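You operate a simulated robot arm through the tools that you are given. There is no shell and no other tool.

The job below is to be done with a simulated two-armed robot. You get a single attempt, and the scene is never put back.

TASK
Park the pink-tag head: block at the top, pressure to 1, slid to 120 mm and clamped.

Only the result counts: the job must be done as asked and must still hold three seconds after the hand-in. Knocking over, shifting, dropping, spilling or breaking anything else fails it.

THE ROBOT
Two 7-joint arms with two-finger grippers on one trunk that stands fixed in place. Base frame: the origin is at the foot of the trunk, x ahead of it, y to its left, z up. Readings come in m, rad, newtons and seconds.
The left shoulder is at [0.057, 0.216, 1.365], the right one opposite. With the tool pointing down near the work surface each hand reaches from about 0.28 to 0.84 m from the base axis, measured 20 degrees to its own side. Payload 3.43 kg a hand.
The TCP of each hand is the grasp point between the finger pads, 0.02 m short of the fingertips. In the tool frame z runs along the fingers and y along their closing line. The gripper opens to 0.124 m; its body begins 0.093 m behind the TCP.
Orientation is that of the tool frame in the base frame, as a unit quaternion [x, y, z, w]. With the fingers straight down and closing along the base's y, the tool's x points along the base's -x, its y along +y and its z along -z.

THE INTERFACE
- The arms move only by the tool send_rows. It takes "left_plan", "right_plan" or both (then of equal length, played together; a hand with none holds still); each is text: rows parted by semicolons, each of 7 numbers parted by spaces: the shift along the tool's x, y, z in m, then the turn, a rotation vector about the tool's x, y, z in rad, then the opening, from 0 (shut) to 1 (fully open). In form: tx ty tz wx wy wz jaw; .... A call has 1 to 20 rows; each row shifts and turns the commanded pose from where the row before left it, along the tool's axes as they then stand. A row lasts 0.2 s, in which the tool goes at most 0.05 m and 0.15 rad; a call with a longer step from one row to the next is refused whole, and so is a gripper value outside its range. A pose out of reach is approached as far as the arm can. The call stops where the force on the tool passes 50 N (or 10 N more than at its start, if that is more) or the arm is blocked; 0.2 s more then pass. The fingers move at their own pace (about 0.072 m/s each) and stop on an object; they squeeze with about 32 N. The grip force told is the motor's: it shows also when the fingers shut on nothing. Time passes only in rows, and 0.2 s behind the last, so rows that do not move let the fingers close. The reply holds the time, the measured pose of the TCP, the force on the tool along the base axes, the opening and the grip force, in the units named above and with some noise, with the torque about the TCP (base axes, N m) and any sound that the robot's microphone picked up.
- Cameras (640 x 400 px; columns grow to the right, rows downward): "scene" is now at [0.1739, -0.0152, 1.553]; the picture's right is [-0.32, -0.95, 0.00], its down [-0.36, 0.12, -0.92] and it looks along [0.87, -0.30, -0.38] (base axes); focal length 356 px, centre (320, 200). "left" rides on the left gripper at [0.082, -0.014, -0.14] in its tool frame; the picture's right is [0.17, 0.99, 0.00], its down [-0.83, 0.14, -0.54] and it looks along [-0.53, 0.09, 0.84] (tool axes); focal length 243 px, centre (320, 200). "right" rides on the right gripper at [0.082, 0.014, -0.14] in its tool frame; the picture's right is [-0.17, 0.99, 0.00], its down [-0.83, -0.14, -0.54] and it looks along [-0.53, -0.09, 0.84] (tool axes); focal length 243 px, centre (320, 200).
- snapshot(camera): a new picture of that camera. The clock stands still meanwhile.
- raise_lower(by): moves the trunk up (or, below 0, down) by that many m; the arms and the scene camera ride with it, the base frame stays. It gives what a move gives, with no picture.
- turn_head(pan, tilt): turns the head with the scene camera to pan (to the left, within 1.396 rad either way) and tilt (down, from -0.506 to 1.204), counted from straight ahead of the robot (the tilt from the chest, where the trunk bows). It gives what a move gives.
- measure_at(camera, pixels): for up to 12 pixels [column, row] of the newest picture of that camera ("zoom" is the newest enlarged one), the place [x, y, z] in the base frame of the surface seen there, good to about 0.003 m, but the place of the scene camera against the robot may be out by one fixed shift of up to 0.025 m in any direction. The clock stands still meanwhile.
- close_up(camera, box): a new picture of the part [left, top, right, bottom] of that camera's present view, enlarged. The clock stands still meanwhile.
- job_done(): hands the job in; it is judged then, once.

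Leave the grippers open and the arms clear of the work at the hand-in unless told otherwise.

The tools are called after "Emit:" as name(argument=value, ...) on one line, values as JSON. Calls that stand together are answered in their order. send_rows: Moves the arms, as the interface text tells. Its arguments: {"type":"object","properties":{"left_plan":{"type":"string"},"right_plan":{"type":"string"}},"required":[]} The other tools are called the same way: raise_lower (by) moves the trunk up or down; turn_head (pan, tilt) turns the head that bears the scene camera; snapshot (camera) takes a picture; measure_at (camera, pixels) gives the place of the surface under pixels of a picture; close_up (camera, box) takes an enlarged picture of a part of a camera's view; job_done () hands the job in.

At the start:

```text
time: 0.0
left_tcp_pos: [0.434, -0.0039, 1.4088]
left_ee_rot: [0.001, 1.0, 0.0, 0.0]
left_contact_force: [-0.5, 0.2, 1.2]
left_ft_torque: [0.03, 0.0, 0.02]
left_width: 0.1241
left_gripper_force: 0.1
right_tcp_pos: [0.3955, -0.3251, 1.4104]
right_ee_rot: [0.0, 1.0, 0.001, 0.0]
right_contact_force: [-0.3, -0.2, 0.5]
right_ft_torque: [-0.01, 0.02, 0.03]
right_width: 0.1238
right_gripper_force: 0.0
trunk travel left (down, up): [-0.514, 0.077]
head pan, tilt (commanded): [-0.33, 0.391]
```

scene: 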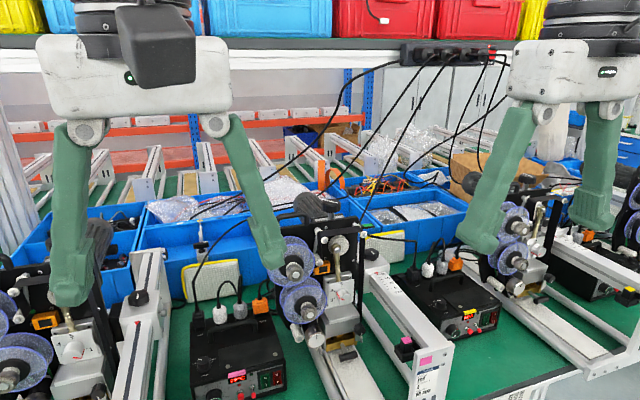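
right: 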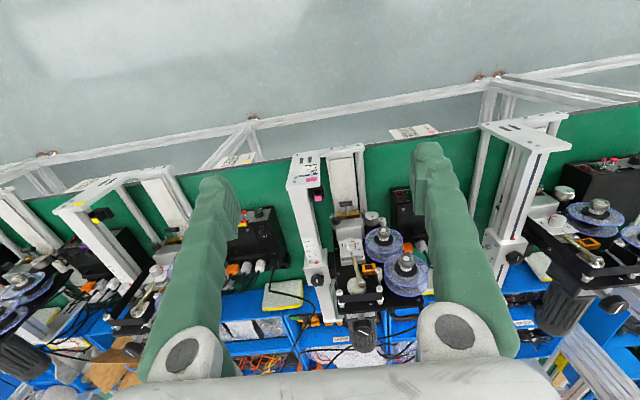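
left: 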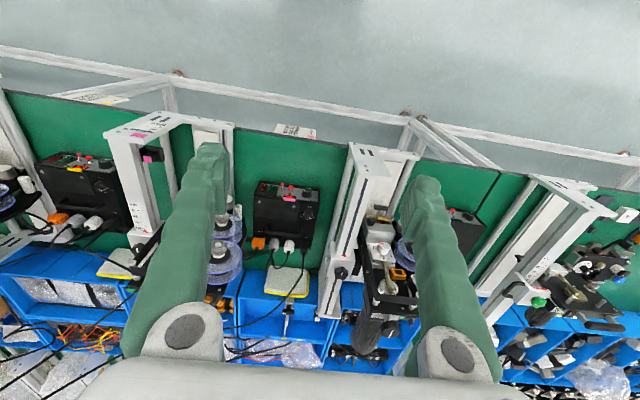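

I see several slide-frame heads on a bench. The pink tag shows on the frame end near scene pixel (428, 360). First I take a fresh scene picture and enlarge the pink-tag unit.

Emit:
snapshot(camera="scene")

Emit:
close_up(camera="scene", box=[240, 180, 480, 400])

Emit:
close_up(camera="right", box=[240, 120, 480, 370])

Emit:
close_up(camera="left", box=[60, 80, 340, 320])

```text
taken
```

scene: 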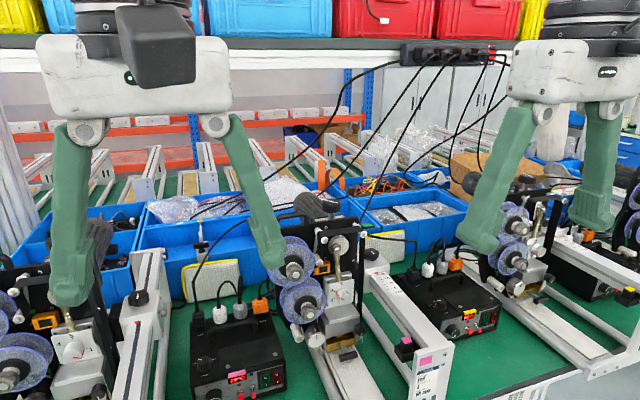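

```text
1.82 times, centred on (360, 290) of scene
```

zoom: 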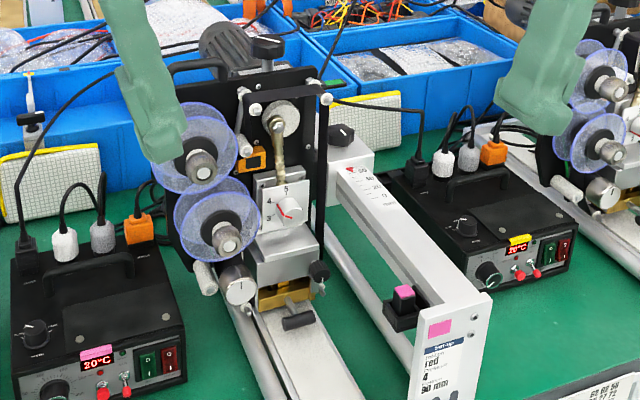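

```text
1.60 times, centred on (360, 245) of right
```

zoom: 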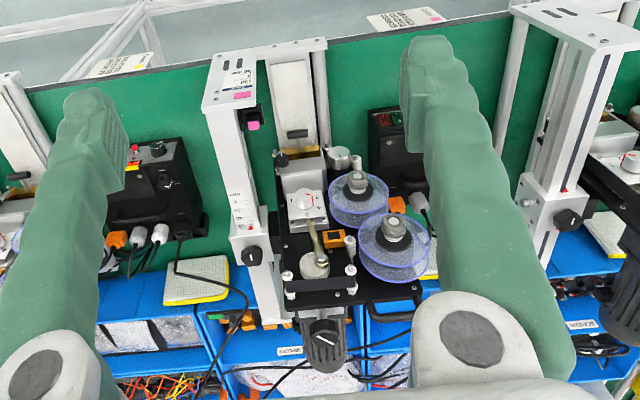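

```text
1.67 times, centred on (200, 200) of left
```

zoom: 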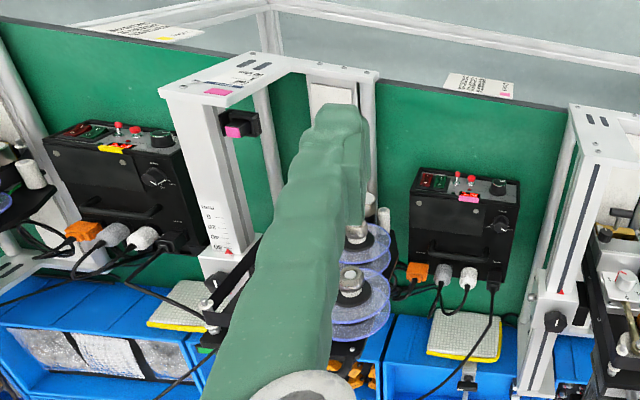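

The pink-tag unit is centre: scale beam, set-up card at its near end, dial with 3/4/5 on the block, lever above, knobs. I enlarge the single parts: the card, the scale, the dial and the block.

Emit:
close_up(camera="scene", box=[395, 330, 475, 400])

Emit:
close_up(camera="scene", box=[300, 210, 380, 270])

Emit:
close_up(camera="scene", box=[300, 265, 380, 365])

Emit:
close_up(camera="scene", box=[350, 230, 440, 310])

Emit:
close_up(camera="right", box=[280, 140, 360, 200])

Emit:
close_up(camera="right", box=[300, 200, 420, 300])

```text
5.71 times, centred on (435, 365) of scene
```

zoom: 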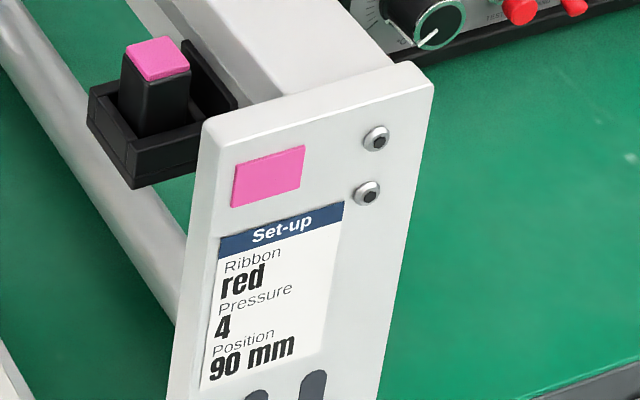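

```text
6.67 times, centred on (340, 240) of scene
```

zoom: 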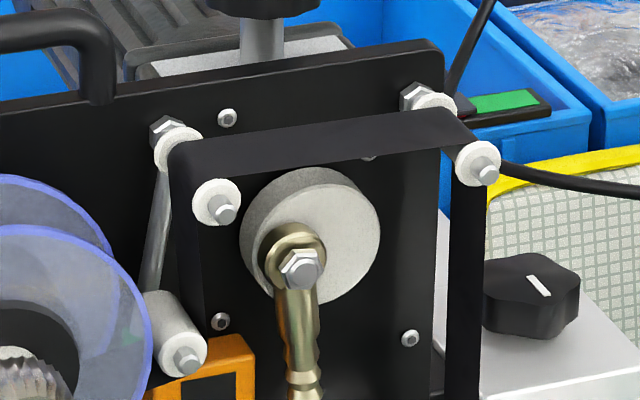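

```text
4.00 times, centred on (340, 315) of scene
```

zoom: 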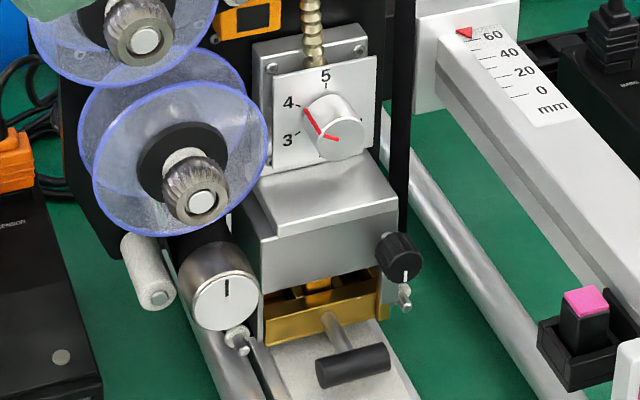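

```text
5.00 times, centred on (395, 270) of scene
```

zoom: 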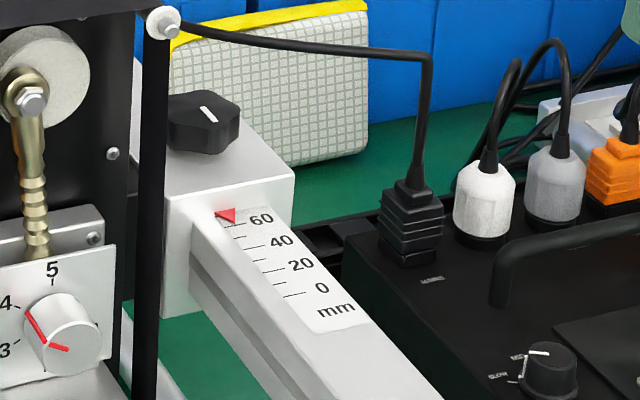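

```text
6.67 times, centred on (320, 170) of right
```

zoom: 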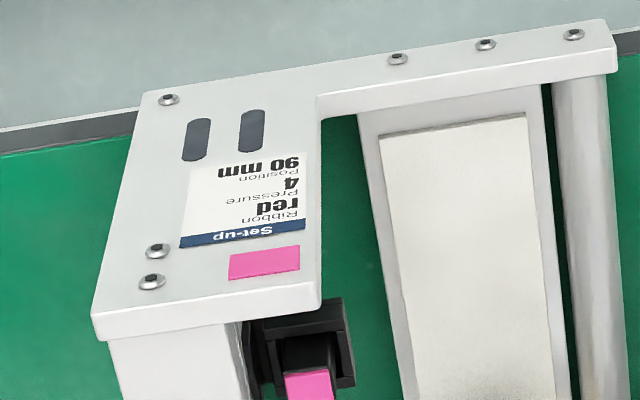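

```text
4.00 times, centred on (360, 250) of right
```

zoom: 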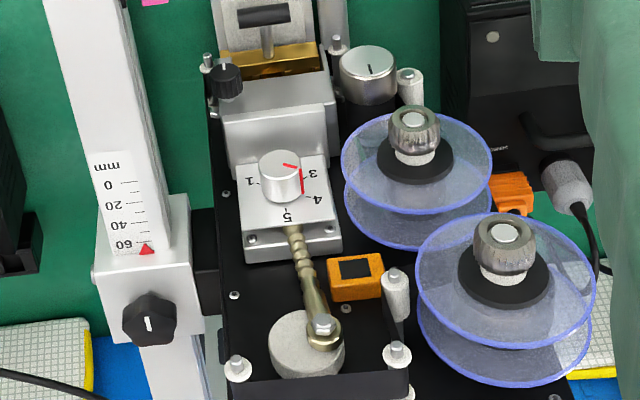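

The card reads ribbon red, pressure 4, position 90 mm; the pointer stands just past 60 on the scale. The bench's front edge carries sheets with coloured strips; I want to read those and the controllers.

Emit:
close_up(camera="left", box=[260, 110, 330, 150])

Emit:
close_up(camera="right", box=[380, 115, 450, 155])

Emit:
close_up(camera="left", box=[240, 170, 330, 250])

Emit:
close_up(camera="scene", box=[185, 290, 295, 400])

Emit:
close_up(camera="scene", box=[400, 260, 510, 350])

Emit:
close_up(camera="scene", box=[280, 170, 380, 240])

```text
9.14 times, centred on (295, 130) of left
```

zoom: 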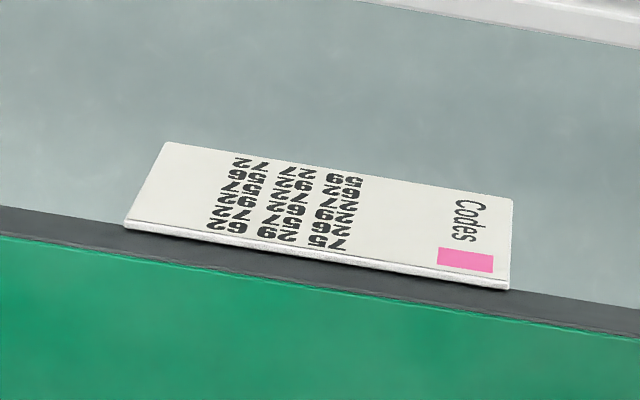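

```text
9.14 times, centred on (415, 135) of right
```

zoom: 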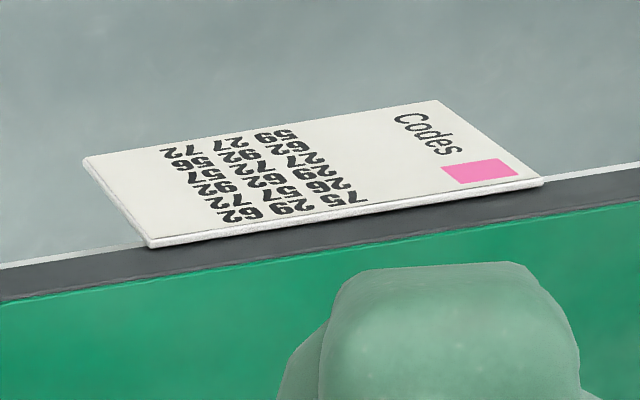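

```text
5.00 times, centred on (285, 210) of left
```

zoom: 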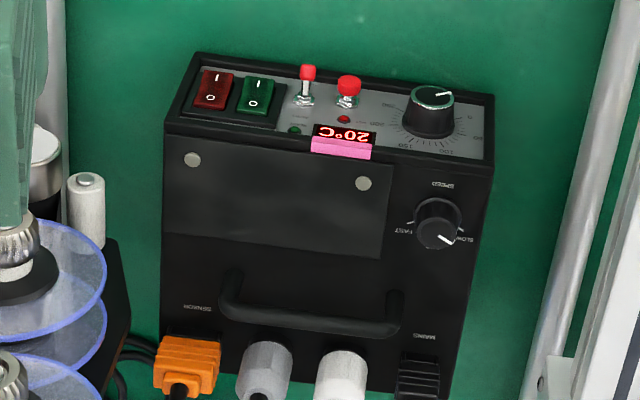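

```text
3.64 times, centred on (240, 345) of scene
```

zoom: 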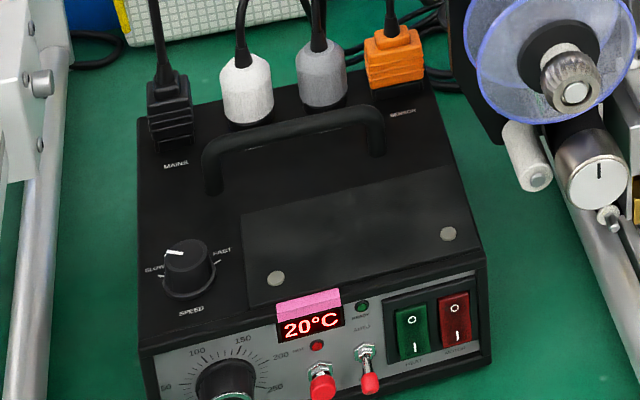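

```text
4.44 times, centred on (455, 305) of scene
```

zoom: 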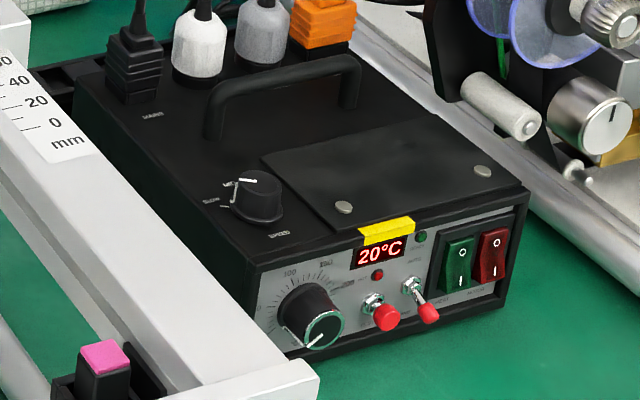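

```text
5.71 times, centred on (330, 205) of scene
```

zoom: 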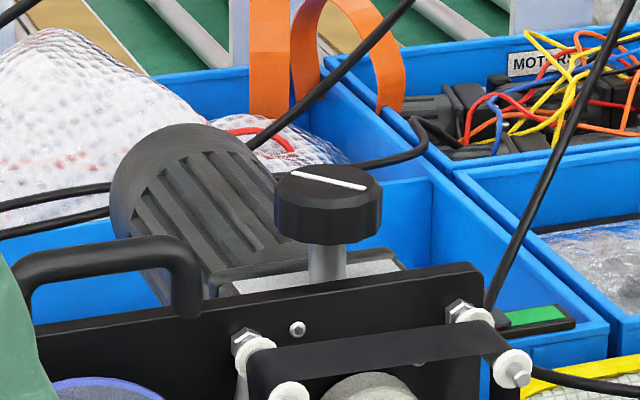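

The pink controller shows 20 °C with both rockers at O. The head has a hand knob with a white line atop its gearbox (scene about (331,203)), a crank disc, a pressure dial and the clamp knob on the carriage. I take fresh pictures from the wrist cameras and measure these parts.

Emit:
snapshot(camera="right")

Emit:
measure_at(camera="right", pixels=[[364, 331], [317, 280], [350, 245], [356, 287], [309, 160], [300, 250], [313, 250], [358, 230], [313, 192], [290, 300], [336, 305], [375, 255]])

Emit:
measure_at(camera="scene", pixels=[[331, 203], [372, 252], [342, 295], [338, 243], [405, 345], [369, 273], [362, 275], [348, 318], [360, 330], [385, 272], [430, 350], [421, 391]])

Emit:
close_up(camera="right", box=[290, 270, 430, 360])

```text
taken
```

right: 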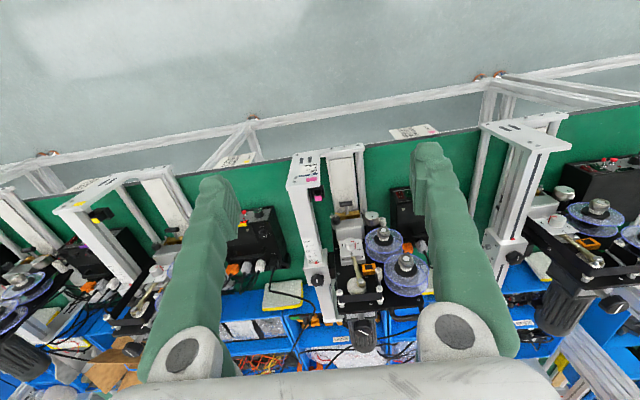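

```text
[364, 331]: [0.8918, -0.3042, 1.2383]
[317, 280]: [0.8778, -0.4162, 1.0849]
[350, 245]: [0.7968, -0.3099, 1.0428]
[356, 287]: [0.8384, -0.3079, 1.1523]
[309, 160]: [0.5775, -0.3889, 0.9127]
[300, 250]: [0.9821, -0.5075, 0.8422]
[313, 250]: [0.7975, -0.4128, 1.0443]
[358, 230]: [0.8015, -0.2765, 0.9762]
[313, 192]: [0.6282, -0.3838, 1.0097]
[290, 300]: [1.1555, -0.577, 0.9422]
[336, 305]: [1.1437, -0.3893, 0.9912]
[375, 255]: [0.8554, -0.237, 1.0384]
```

```text
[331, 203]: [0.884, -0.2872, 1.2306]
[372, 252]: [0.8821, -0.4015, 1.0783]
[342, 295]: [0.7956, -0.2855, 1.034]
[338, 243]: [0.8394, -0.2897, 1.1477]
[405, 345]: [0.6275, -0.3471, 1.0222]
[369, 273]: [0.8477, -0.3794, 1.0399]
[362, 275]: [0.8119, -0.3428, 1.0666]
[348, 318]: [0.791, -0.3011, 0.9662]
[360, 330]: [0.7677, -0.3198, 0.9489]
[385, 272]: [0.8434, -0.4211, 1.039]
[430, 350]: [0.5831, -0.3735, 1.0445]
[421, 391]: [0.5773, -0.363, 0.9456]
```

```text
4.44 times, centred on (360, 315) of right
```

zoom: 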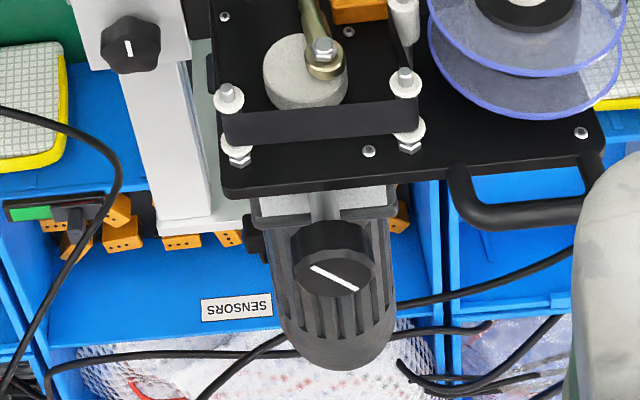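

The wrist-camera readings put the parts at about: hand knob (0.892,-0.304,1.238), clamp knob (0.878,-0.416,1.085), pressure dial (0.797,-0.310,1.043). The scene camera is offset about (0,+0.017,-0.006). I move the left hand out to the left and advance the right hand at its present height to look closer; everything there is well below.

Emit:
send_rows(left_plan="0 0.05 0 0 0 0 1; 0 0.05 0 0 0 0 1; 0 0.05 0 0 0 0 1; 0 0.05 0 0 0 0 1; 0 0.05 0 0 0 0 1; 0 0.05 0 0 0 0 1", right_plan="-0.04 0 0 0 0 0 1; -0.04 0 0 0 0 0 1; -0.04 0 0 0 0 0 1; -0.04 0 0 0 0 0 1; -0.04 0 0 0 0 0 1; -0.03 0 0 0 0 0 1")

Emit:
snapshot(camera="right")

Emit:
snapshot(camera="scene")

```text
time: 1.4
left_tcp_pos: [0.4508, 0.2731, 1.3464]
left_ee_rot: [0.001, 1.0, 0.001, 0.0]
left_contact_force: [-0.4, 1.1, -0.3]
left_ft_torque: [-0.01, 0.02, 0.0]
left_width: 0.1242
left_gripper_force: 0.1
left hand out of reach, approached as far as the arm can: row 3, 4, 5, 6
right_tcp_pos: [0.5416, -0.3624, 1.3171]
right_ee_rot: [0.001, 1.0, 0.003, 0.002]
right_contact_force: [0.3, 0.0, -0.7]
right_ft_torque: [-0.02, 0.03, 0.01]
right_width: 0.1239
right_gripper_force: 0.0
right hand out of reach, approached as far as the arm can: row 1, 2, 3, 4, 5, 6
trunk travel left (down, up): [-0.514, 0.077]
head pan, tilt (commanded): [-0.33, 0.391]
```

```text
taken
```

right: 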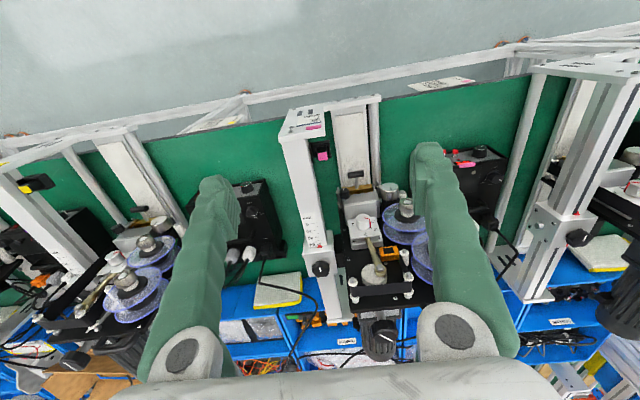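

```text
taken
```

scene: 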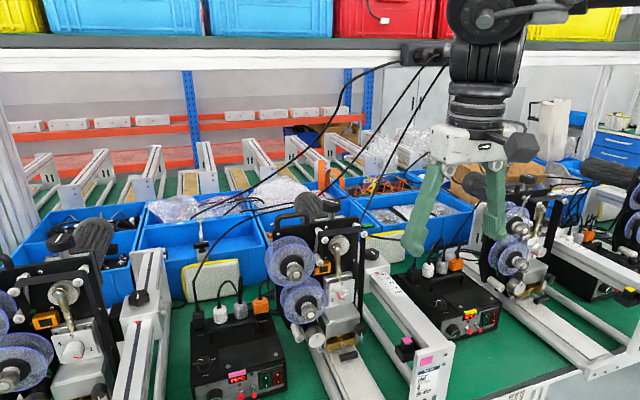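

Straight-down is out of reach out there at that height, so I will have to tilt the tool. The right camera has a better view now; I enlarge dial, scale, hand knob and clamp knob.

Emit:
close_up(camera="right", box=[340, 180, 420, 260])

Emit:
close_up(camera="right", box=[290, 220, 360, 290])

Emit:
close_up(camera="right", box=[330, 250, 430, 370])

Emit:
close_up(camera="scene", box=[320, 280, 370, 310])

Emit:
close_up(camera="scene", box=[260, 180, 400, 360])

```text
5.00 times, centred on (380, 220) of right
```

zoom: 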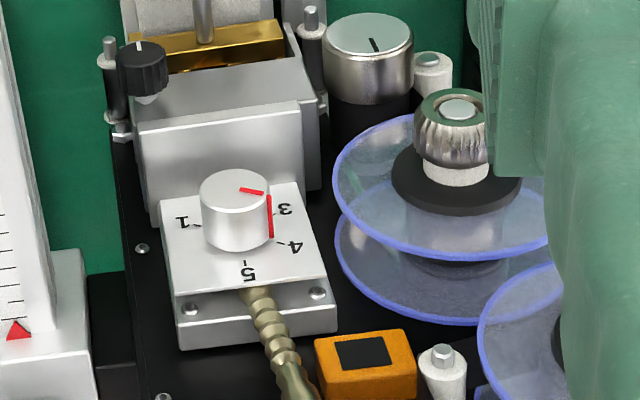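

```text
5.71 times, centred on (325, 255) of right
```

zoom: 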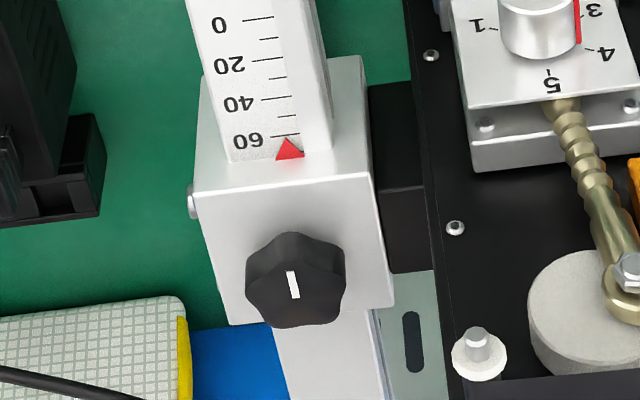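

```text
3.33 times, centred on (380, 310) of right
```

zoom: 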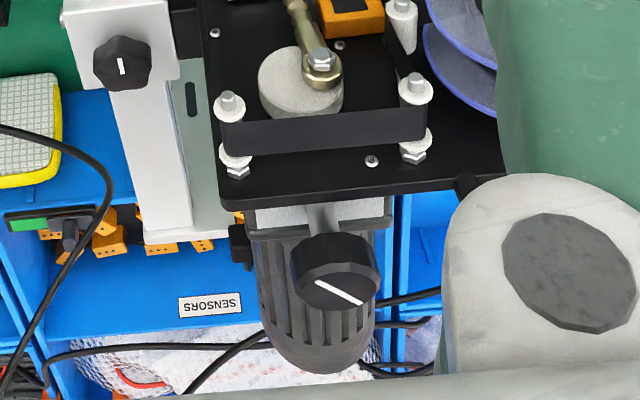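

```text
12.80 times, centred on (345, 295) of scene
```

zoom: 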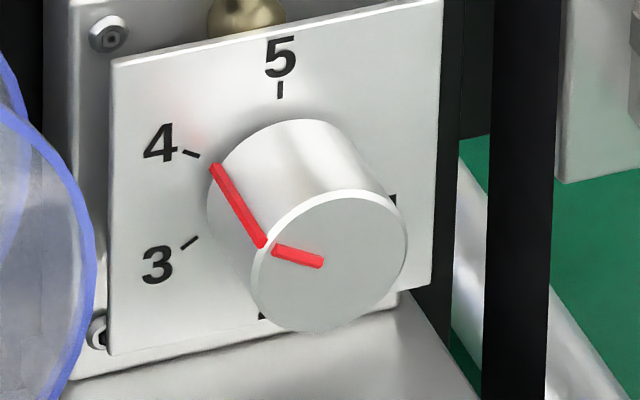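

```text
2.22 times, centred on (330, 270) of scene
```

zoom: 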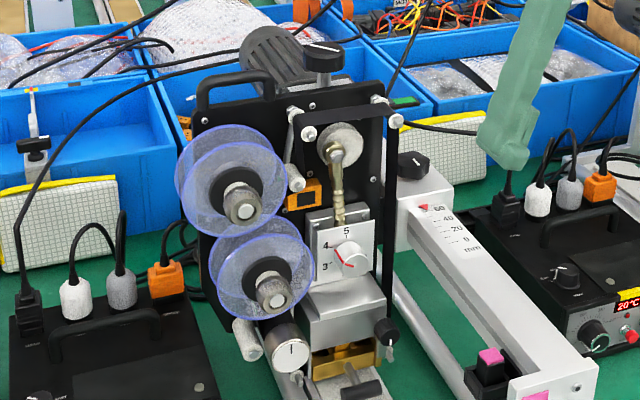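

The pressure pointer stands at 4 and the position pointer at about 60. Ticks suggest 60° per pressure unit, so 4→1 is about 180° counter-clockwise seen from the front. I measure sizes of the hand knob, clamp knob, dial and neighbouring parts in the current right picture.

Emit:
measure_at(camera="right", pixels=[[381, 337], [368, 330], [393, 333], [372, 320], [364, 305], [390, 308], [345, 308], [410, 305], [377, 270], [372, 275], [393, 350], [380, 300]])

Emit:
measure_at(camera="right", pixels=[[320, 270], [313, 268], [328, 268], [320, 277], [306, 262], [335, 262], [305, 245], [332, 240], [345, 230], [343, 270], [319, 247], [322, 230]])

Emit:
measure_at(camera="right", pixels=[[367, 218], [361, 220], [373, 220], [355, 235], [378, 235], [363, 199], [381, 219], [405, 205], [345, 195], [350, 205], [350, 215], [393, 196]])

```text
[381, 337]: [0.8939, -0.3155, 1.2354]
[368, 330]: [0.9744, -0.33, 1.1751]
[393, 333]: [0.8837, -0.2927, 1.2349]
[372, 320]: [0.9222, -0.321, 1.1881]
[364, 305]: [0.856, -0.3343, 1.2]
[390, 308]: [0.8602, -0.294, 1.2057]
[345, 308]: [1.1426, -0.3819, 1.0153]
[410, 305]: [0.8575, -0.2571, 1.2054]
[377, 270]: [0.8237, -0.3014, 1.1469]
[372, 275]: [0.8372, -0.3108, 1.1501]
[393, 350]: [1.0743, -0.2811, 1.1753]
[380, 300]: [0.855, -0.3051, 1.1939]
```

```text
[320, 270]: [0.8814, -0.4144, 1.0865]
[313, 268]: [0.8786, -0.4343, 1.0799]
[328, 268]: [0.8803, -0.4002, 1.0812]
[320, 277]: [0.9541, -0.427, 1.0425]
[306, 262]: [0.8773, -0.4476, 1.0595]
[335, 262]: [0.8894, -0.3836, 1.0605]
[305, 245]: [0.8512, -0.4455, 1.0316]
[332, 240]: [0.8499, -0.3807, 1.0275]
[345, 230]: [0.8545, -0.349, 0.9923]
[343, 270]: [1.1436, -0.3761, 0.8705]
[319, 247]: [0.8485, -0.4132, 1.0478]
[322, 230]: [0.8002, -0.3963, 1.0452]
```

```text
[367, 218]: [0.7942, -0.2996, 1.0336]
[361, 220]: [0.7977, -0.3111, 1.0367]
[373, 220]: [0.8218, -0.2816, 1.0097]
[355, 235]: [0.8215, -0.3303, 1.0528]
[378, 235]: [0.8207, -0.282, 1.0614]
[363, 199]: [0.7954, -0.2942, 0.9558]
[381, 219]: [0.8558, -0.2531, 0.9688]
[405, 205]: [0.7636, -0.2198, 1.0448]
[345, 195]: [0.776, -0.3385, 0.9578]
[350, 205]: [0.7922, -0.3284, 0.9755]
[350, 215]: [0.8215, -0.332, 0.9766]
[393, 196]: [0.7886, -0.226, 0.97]
```

Numbers: hand knob centre about (0.892,-0.308), top z 1.236, radius about 0.025; plate top z 1.205 at x 0.857; clamp knob (0.880,-0.416), z 1.060–1.086; dial knob about (0.797,-0.311,1.037) on a vertical plate at x 0.8215. Next I tilt the right tool forward (turn about tool y, negative) by 0.75 rad in place and see where it ends.

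Emit:
send_rows(right_plan="0 0 0 0 -0.15 0 1; 0 0 0 0 -0.15 0 1; 0 0 0 0 -0.15 0 1; 0 0 0 0 -0.15 0 1; 0 0 0 0 -0.15 0 1")

Emit:
snapshot(camera="right")

Emit:
snapshot(camera="scene")

```text
time: 2.6
left_tcp_pos: [0.4498, 0.2703, 1.3487]
left_ee_rot: [0.0, 1.0, -0.001, 0.0]
left_contact_force: [0.3, 0.1, -0.3]
left_ft_torque: [0.02, -0.02, -0.02]
left_width: 0.124
left_gripper_force: 0.2
right_tcp_pos: [0.5432, -0.3614, 1.3171]
right_ee_rot: [0.001, 0.93, 0.0, 0.367]
right_contact_force: [0.9, 0.7, 0.3]
right_ft_torque: [0.02, -0.03, -0.02]
right_width: 0.1238
right_gripper_force: 0.1
trunk travel left (down, up): [-0.514, 0.077]
head pan, tilt (commanded): [-0.33, 0.391]
```

```text
taken
```

right: 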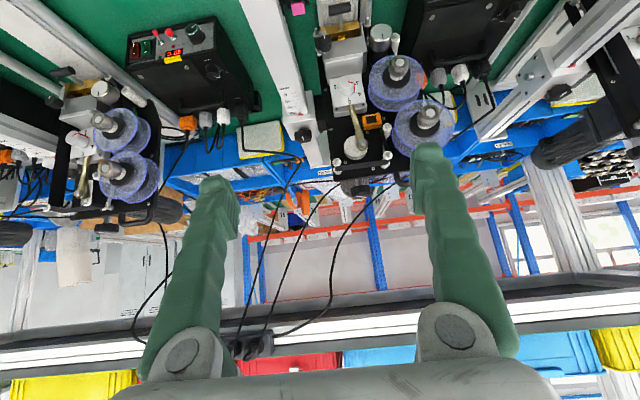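

```text
taken
```

scene: 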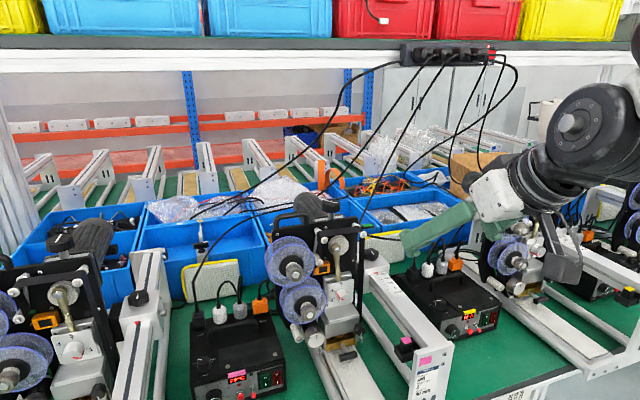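

The tool is now tilted about 43° forward at (0.543,-0.361,1.317), and the command restarts from where the arm really is. I advance to about (0.75,-0.309,1.33), above and in front of the hand knob, to test reach.

Emit:
send_rows(right_plan="-0.032 0.0104 0.0263 0 0 0 1; -0.032 0.0104 0.0263 0 0 0 1; -0.032 0.0104 0.0263 0 0 0 1; -0.032 0.0104 0.0263 0 0 0 1; -0.032 0.0104 0.0263 0 0 0 1")

Emit:
snapshot(camera="right")

Emit:
snapshot(camera="scene")

```text
time: 3.8
left_tcp_pos: [0.4529, 0.271, 1.346]
left_ee_rot: [0.001, 1.0, 0.0, 0.0]
left_contact_force: [1.3, 0.3, 0.0]
left_ft_torque: [-0.01, 0.05, -0.01]
left_width: 0.124
left_gripper_force: 0.0
right_tcp_pos: [0.7552, -0.3107, 1.3223]
right_ee_rot: [0.0, 0.931, 0.001, 0.364]
right_contact_force: [0.5, 0.3, -0.3]
right_ft_torque: [0.01, 0.05, 0.01]
right_width: 0.1238
right_gripper_force: 0.1
trunk travel left (down, up): [-0.514, 0.077]
head pan, tilt (commanded): [-0.33, 0.391]
```

```text
taken
```

right: 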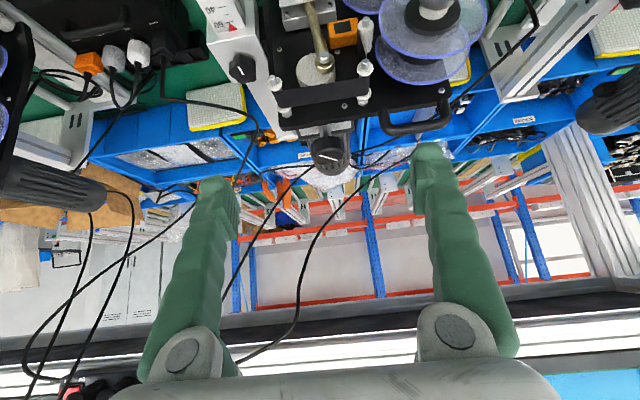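

```text
taken
```

scene: 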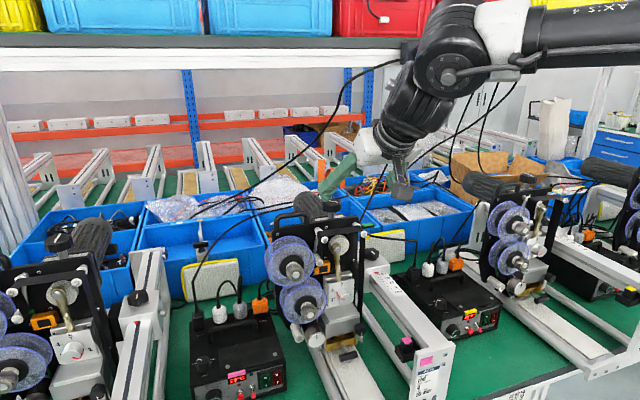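

Reached (0.755,-0.311,1.322). The hand knob is now at about (330,155) in the right picture. I enlarge and measure it.

Emit:
close_up(camera="right", box=[270, 60, 390, 190])

Emit:
measure_at(camera="right", pixels=[[330, 158], [318, 155], [343, 153], [330, 150], [330, 142], [331, 165], [315, 165], [342, 140], [318, 60], [318, 66], [290, 100], [365, 95]])

```text
3.08 times, centred on (330, 125) of right
```

zoom: 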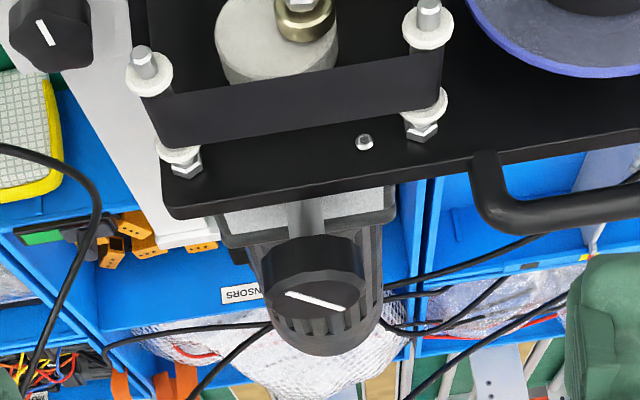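

```text
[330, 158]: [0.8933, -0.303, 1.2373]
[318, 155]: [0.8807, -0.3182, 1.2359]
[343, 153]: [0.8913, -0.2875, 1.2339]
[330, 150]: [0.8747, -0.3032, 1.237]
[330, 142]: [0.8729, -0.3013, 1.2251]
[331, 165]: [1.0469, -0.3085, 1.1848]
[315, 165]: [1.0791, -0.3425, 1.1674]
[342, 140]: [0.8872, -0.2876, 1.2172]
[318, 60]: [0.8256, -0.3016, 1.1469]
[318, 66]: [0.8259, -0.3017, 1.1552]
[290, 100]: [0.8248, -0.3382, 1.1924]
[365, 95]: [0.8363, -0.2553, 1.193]
```

The knob centre is about (0.893,-0.305), top z 1.237, diameter about 0.042. Before gripping I want the crank pin's position: enlarge the disc from the scene camera.

Emit:
close_up(camera="scene", box=[315, 222, 365, 262])

Emit:
measure_at(camera="zoom", pixels=[[280, 260], [330, 180], [250, 150], [400, 200], [320, 110], [380, 290], [220, 250], [283, 330]])

```text
10.00 times, centred on (340, 242) of scene
```

zoom: 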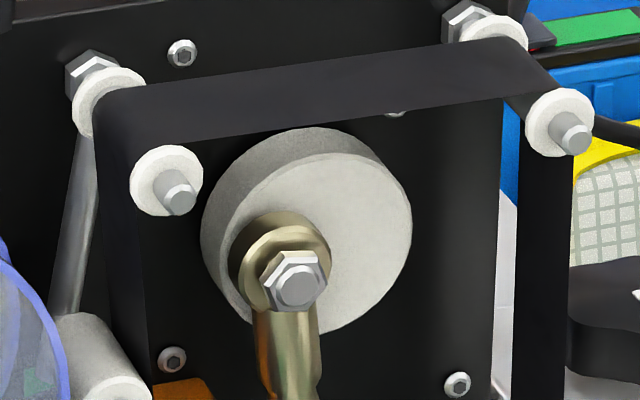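

```text
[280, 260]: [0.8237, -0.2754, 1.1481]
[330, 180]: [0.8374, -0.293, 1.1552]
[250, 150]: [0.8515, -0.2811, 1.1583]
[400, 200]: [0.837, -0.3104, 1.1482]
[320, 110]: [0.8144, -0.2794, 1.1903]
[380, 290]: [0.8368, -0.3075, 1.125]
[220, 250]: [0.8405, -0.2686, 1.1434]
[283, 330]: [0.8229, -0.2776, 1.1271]
```

The pin sits left of the disc centre and slightly above it (about 9–10 o'clock seen from the front), radius about 14 mm, so roughly 70° clockwise brings the block to the top. I check the handle and gearbox near the hand knob for finger clearance.

Emit:
close_up(camera="right", box=[300, 100, 440, 180])

Emit:
measure_at(camera="right", pixels=[[384, 113], [386, 125], [400, 131], [420, 125], [340, 132], [315, 135], [327, 133], [307, 138], [350, 140], [349, 130], [440, 100], [443, 118]])

```text
4.57 times, centred on (370, 140) of right
```

zoom: 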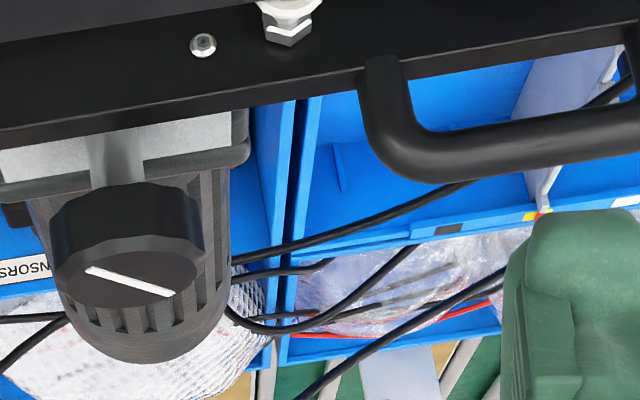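

```text
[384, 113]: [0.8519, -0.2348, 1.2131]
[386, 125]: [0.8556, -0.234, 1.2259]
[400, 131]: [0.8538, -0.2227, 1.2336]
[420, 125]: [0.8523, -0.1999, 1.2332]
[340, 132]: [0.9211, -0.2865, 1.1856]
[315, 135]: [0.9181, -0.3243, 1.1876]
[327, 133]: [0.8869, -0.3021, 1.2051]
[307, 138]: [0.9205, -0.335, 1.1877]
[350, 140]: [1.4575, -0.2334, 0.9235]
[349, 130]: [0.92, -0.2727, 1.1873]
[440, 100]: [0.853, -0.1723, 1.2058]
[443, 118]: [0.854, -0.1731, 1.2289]
```

Handle: y -0.24…-0.17, z to 1.235; gearbox top z 1.187. I narrow the right jaw to about 0.07 m and move to a pre-grasp point about 8 cm back along the tool axis from the hand knob.

Emit:
send_rows(right_plan="-0.0122 0.002 0.0276 0 0 0 0.56; -0.0122 0.002 0.0276 0 0 0 0.56; -0.0122 0.002 0.0276 0 0 0 0.56; 0 0 0 0 0 0 0.56")

Emit:
snapshot(camera="right")

Emit:
close_up(camera="scene", box=[260, 120, 420, 260])

```text
time: 4.8
left_tcp_pos: [0.4503, 0.2723, 1.348]
left_ee_rot: [0.0, 1.0, -0.001, 0.002]
left_contact_force: [-0.1, 0.3, 0.8]
left_ft_torque: [0.0, -0.02, 0.01]
left_width: 0.1238
left_gripper_force: 0.0
right_tcp_pos: [0.8055, -0.3045, 1.3019]
right_ee_rot: [0.0, 0.931, 0.0, 0.366]
right_contact_force: [-0.1, 0.1, 0.8]
right_ft_torque: [-0.01, 0.02, -0.01]
right_width: 0.0694
right_gripper_force: 0.1
right hand out of reach, approached as far as the arm can: row 3
trunk travel left (down, up): [-0.514, 0.077]
head pan, tilt (commanded): [-0.33, 0.391]
```

```text
taken
```

right: 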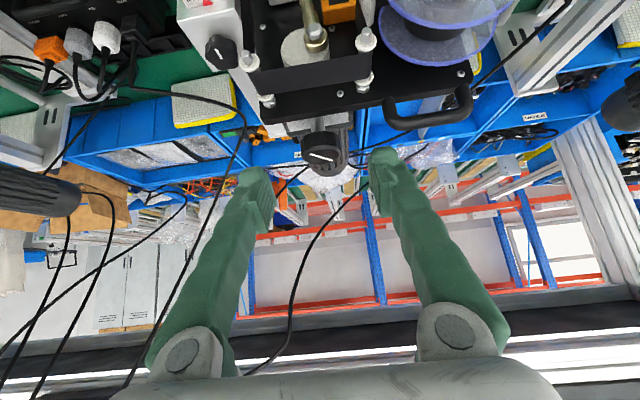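

```text
2.86 times, centred on (340, 190) of scene
```

zoom: 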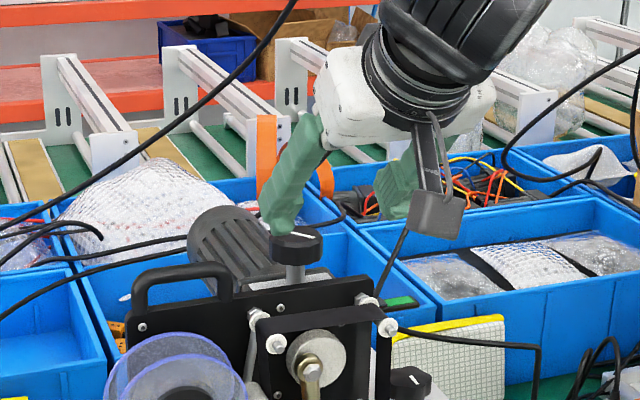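

The arm stopped at (0.806,-0.305,1.302), reach-limited at this tilt and height. The fingers are still clear of the knob. I raise the trunk by 0.075 m so the target lies lower relative to the shoulder.

Emit:
raise_lower(by=0.075)

```text
time: 5.9
left_tcp_pos: [0.4477, 0.2687, 1.4211]
left_ee_rot: [0.0, 1.0, -0.001, 0.0]
left_contact_force: [-0.3, -1.1, -1.0]
left_ft_torque: [0.0, 0.02, 0.02]
left_width: 0.124
left_gripper_force: 0.1
right_tcp_pos: [0.7471, -0.305, 1.56]
right_ee_rot: [0.001, 0.881, 0.0, 0.473]
right_contact_force: [0.6, -0.3, -0.2]
right_ft_torque: [-0.02, -0.05, 0.01]
right_width: 0.0692
right_gripper_force: 0.1
trunk travel left (down, up): [-0.589, 0.002]
head pan, tilt (commanded): [-0.33, 0.391]
```

The right hand moved more than the trunk: it is now at (0.747,-0.305,1.56), tilt about 56°. I look before going on.

Emit:
snapshot(camera="scene")

Emit:
snapshot(camera="right")

```text
taken
```

scene: 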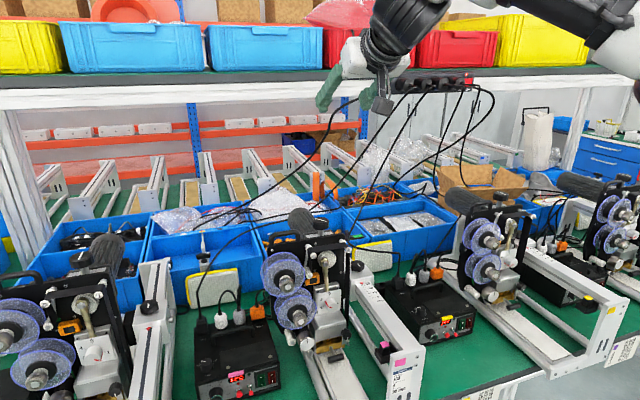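

```text
taken
```

right: 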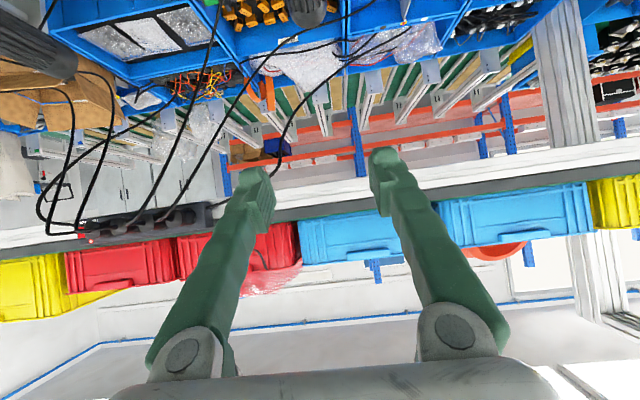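

All intact. With the trunk up, I bring the right hand down at its present 56° tilt to the pre-grasp point (0.818,-0.305,1.276), 9 cm short of the hand knob along the tool axis.

Emit:
send_rows(right_plan="0.0283 0 0.0309 0 0 0 0.56; 0.0283 0 0.0309 0 0 0 0.56; 0.0283 0 0.0309 0 0 0 0.56; 0.0283 0 0.0309 0 0 0 0.56; 0.0283 0 0.0309 0 0 0 0.56; 0.0283 0 0.0309 0 0 0 0.56; 0.0283 0 0.0309 0 0 0 0.56")

Emit:
snapshot(camera="right")

Emit:
snapshot(camera="scene")

```text
time: 7.5
left_tcp_pos: [0.4502, 0.2675, 1.4216]
left_ee_rot: [0.0, 1.0, 0.0, 0.0]
left_contact_force: [-0.4, 0.1, 0.5]
left_ft_torque: [0.05, 0.02, 0.01]
left_width: 0.1237
left_gripper_force: 0.1
right_tcp_pos: [0.8166, -0.309, 1.2737]
right_ee_rot: [0.001, 0.88, 0.002, 0.475]
right_contact_force: [0.1, -0.5, 0.2]
right_ft_torque: [0.01, 0.03, 0.05]
right_width: 0.0696
right_gripper_force: 0.0
right hand out of reach, approached as far as the arm can: row 7
trunk travel left (down, up): [-0.589, 0.002]
head pan, tilt (commanded): [-0.33, 0.391]
```

```text
taken
```

right: 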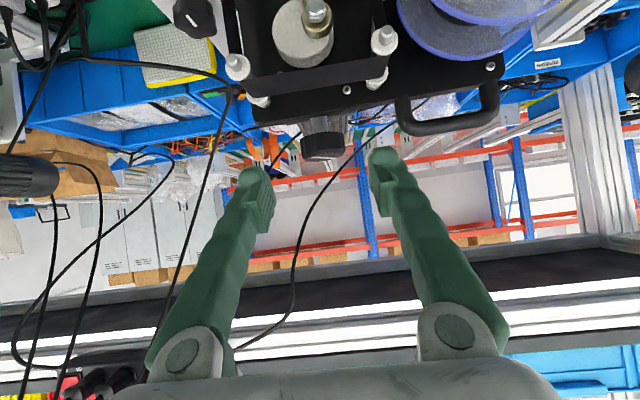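

```text
taken
```

scene: 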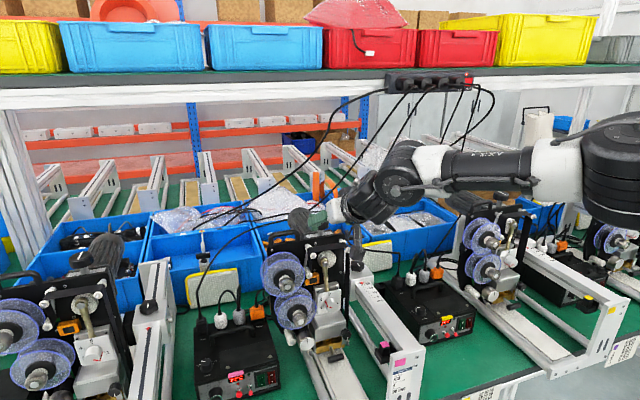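

Still at the reach limit at (0.817,-0.309,1.274). Tilting more should help since the wrist comes back: I turn another 0.3 rad (to about 74°) and try a small advance.

Emit:
send_rows(right_plan="0 0 0 0 -0.15 0 0.56; 0 0 0 0 -0.15 0 0.56; 0 0 0.02 0 0 0 0.56")

Emit:
snapshot(camera="right")

Emit:
close_up(camera="scene", box=[240, 120, 640, 370])

```text
time: 8.3
left_tcp_pos: [0.4491, 0.2695, 1.4216]
left_ee_rot: [0.0, 1.0, 0.0, 0.001]
left_contact_force: [-0.9, -0.9, -0.7]
left_ft_torque: [-0.01, 0.01, 0.01]
left_width: 0.1242
left_gripper_force: 0.1
right_tcp_pos: [0.829, -0.3121, 1.276]
right_ee_rot: [0.0, 0.799, 0.001, 0.601]
right_contact_force: [0.5, 0.5, 0.0]
right_ft_torque: [0.03, -0.03, -0.02]
right_width: 0.0692
right_gripper_force: 0.1
right hand out of reach, approached as far as the arm can: row 3
trunk travel left (down, up): [-0.589, 0.002]
head pan, tilt (commanded): [-0.33, 0.391]
```

```text
taken
```

right: 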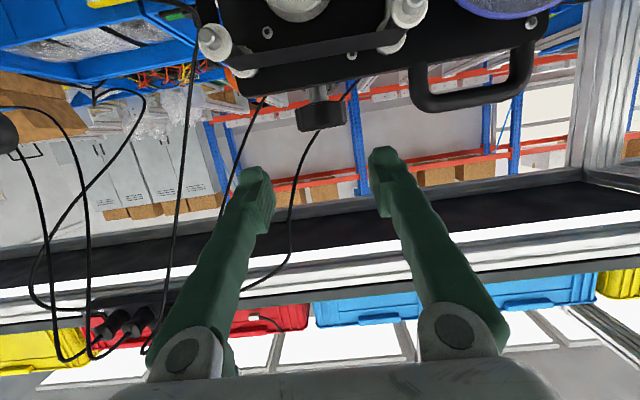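

```text
1.60 times, centred on (440, 245) of scene
```

zoom: 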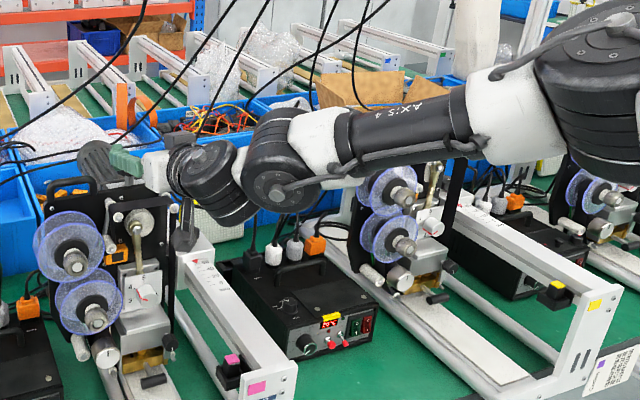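

Only a little gained: (0.829,-0.312,1.276). The elbow seems to swing out to the right. I turn the head to the right to see the arm's posture.

Emit:
turn_head(pan=-0.85, tilt=0.45)

Emit:
snapshot(camera="scene")

```text
time: 9.3
left_tcp_pos: [0.4479, 0.2678, 1.4223]
left_ee_rot: [0.0, 1.0, 0.0, 0.0]
left_contact_force: [0.4, -0.7, 0.8]
left_ft_torque: [0.02, 0.05, 0.0]
left_width: 0.1237
left_gripper_force: 0.1
right_tcp_pos: [0.8269, -0.3135, 1.275]
right_ee_rot: [0.0, 0.8, 0.001, 0.601]
right_contact_force: [-0.5, 1.2, 0.6]
right_ft_torque: [0.0, -0.01, -0.01]
right_width: 0.0693
right_gripper_force: 0.0
trunk travel left (down, up): [-0.589, 0.002]
head pan, tilt (commanded): [-0.85, 0.45]
```

```text
taken
```

scene: 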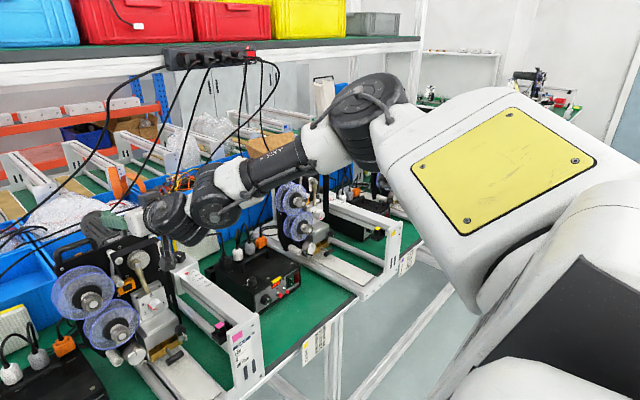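

I measure the elbow, wrist and hand in this picture to understand the arm's stretch.

Emit:
measure_at(camera="scene", pixels=[[365, 105], [390, 100], [345, 150], [270, 175], [215, 195], [170, 215], [470, 130], [560, 220], [240, 180], [110, 230], [500, 270], [310, 145]])

```text
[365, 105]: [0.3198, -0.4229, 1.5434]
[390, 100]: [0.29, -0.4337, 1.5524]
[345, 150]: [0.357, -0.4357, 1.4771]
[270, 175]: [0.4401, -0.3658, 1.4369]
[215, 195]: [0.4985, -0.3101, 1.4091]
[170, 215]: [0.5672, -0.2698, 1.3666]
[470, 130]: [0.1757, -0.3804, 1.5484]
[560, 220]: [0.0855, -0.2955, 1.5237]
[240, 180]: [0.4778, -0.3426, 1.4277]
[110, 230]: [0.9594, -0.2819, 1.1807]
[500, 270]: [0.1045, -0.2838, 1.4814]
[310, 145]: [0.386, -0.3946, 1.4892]
```

The elbow is up and bent, so this is more an awkward joint posture than stretch. I try turning the hand about the vertical by +0.45 rad (hand body swinging to the right), shift onto the knob line and advance 3 cm, still short of the knob.

Emit:
send_rows(right_plan="0 0 0 -0.144 0 -0.0414 0.56; 0 0 0 -0.144 0 -0.0414 0.56; 0 0 0 -0.144 0 -0.0414 0.56; 0.0277 -0.0212 -0.0062 0 0 0 0.56; 0 0 0.02 0 0 0 0.56")

Emit:
snapshot(camera="scene")

Emit:
snapshot(camera="right")

```text
time: 10.5
left_tcp_pos: [0.4493, 0.2686, 1.4217]
left_ee_rot: [0.0, 1.0, 0.0, 0.0]
left_contact_force: [0.6, 0.1, -1.1]
left_ft_torque: [-0.01, 0.02, 0.0]
left_width: 0.1242
left_gripper_force: 0.1
right_tcp_pos: [0.8298, -0.3273, 1.2547]
right_ee_rot: [-0.176, 0.779, 0.133, 0.587]
right_contact_force: [-0.1, 0.1, -1.0]
right_ft_torque: [0.01, -0.02, -0.01]
right_width: 0.0695
right_gripper_force: 0.0
right hand out of reach, approached as far as the arm can: row 5
trunk travel left (down, up): [-0.589, 0.002]
head pan, tilt (commanded): [-0.85, 0.45]
```

```text
taken
```

scene: 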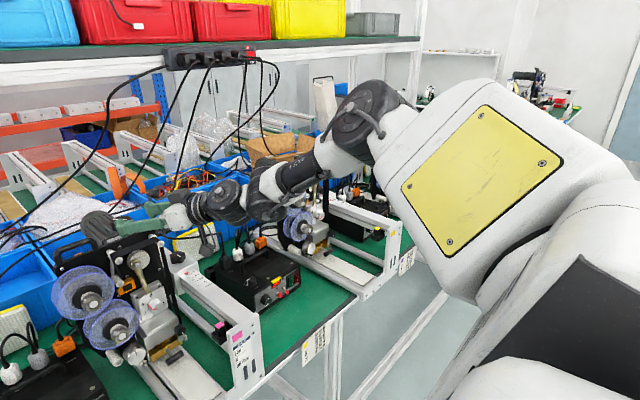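

```text
taken
```

right: 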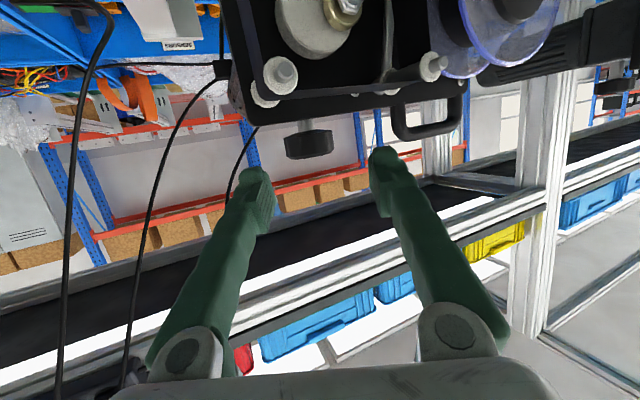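

Still limited at (0.830,-0.327,1.255). I measure the arm again to see whether the elbow is actually straight.

Emit:
measure_at(camera="scene", pixels=[[365, 110], [385, 95], [345, 150], [330, 135], [300, 175], [265, 190], [225, 200], [190, 208], [400, 130], [440, 120], [480, 260], [520, 230]])

Emit:
close_up(camera="scene", box=[140, 70, 460, 270])

```text
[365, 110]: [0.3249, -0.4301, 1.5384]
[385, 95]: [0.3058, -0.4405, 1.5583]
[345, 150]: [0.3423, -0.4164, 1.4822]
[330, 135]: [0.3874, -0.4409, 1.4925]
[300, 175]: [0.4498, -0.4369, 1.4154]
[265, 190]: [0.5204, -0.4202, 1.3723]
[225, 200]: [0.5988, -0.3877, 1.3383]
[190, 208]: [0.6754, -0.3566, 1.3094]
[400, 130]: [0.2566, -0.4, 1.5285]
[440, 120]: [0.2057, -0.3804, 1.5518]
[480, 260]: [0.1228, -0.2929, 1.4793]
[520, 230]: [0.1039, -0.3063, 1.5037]
```

```text
2.00 times, centred on (300, 170) of scene
```

zoom: 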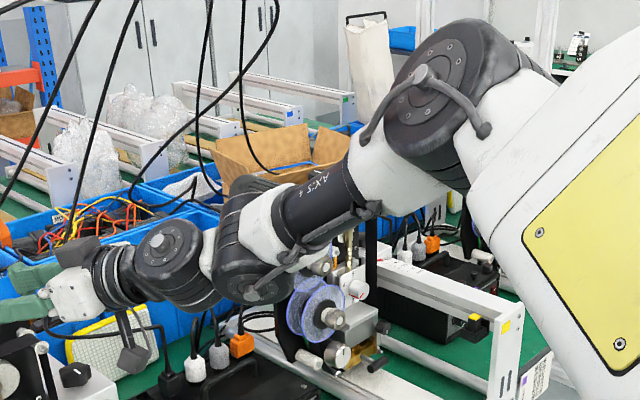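

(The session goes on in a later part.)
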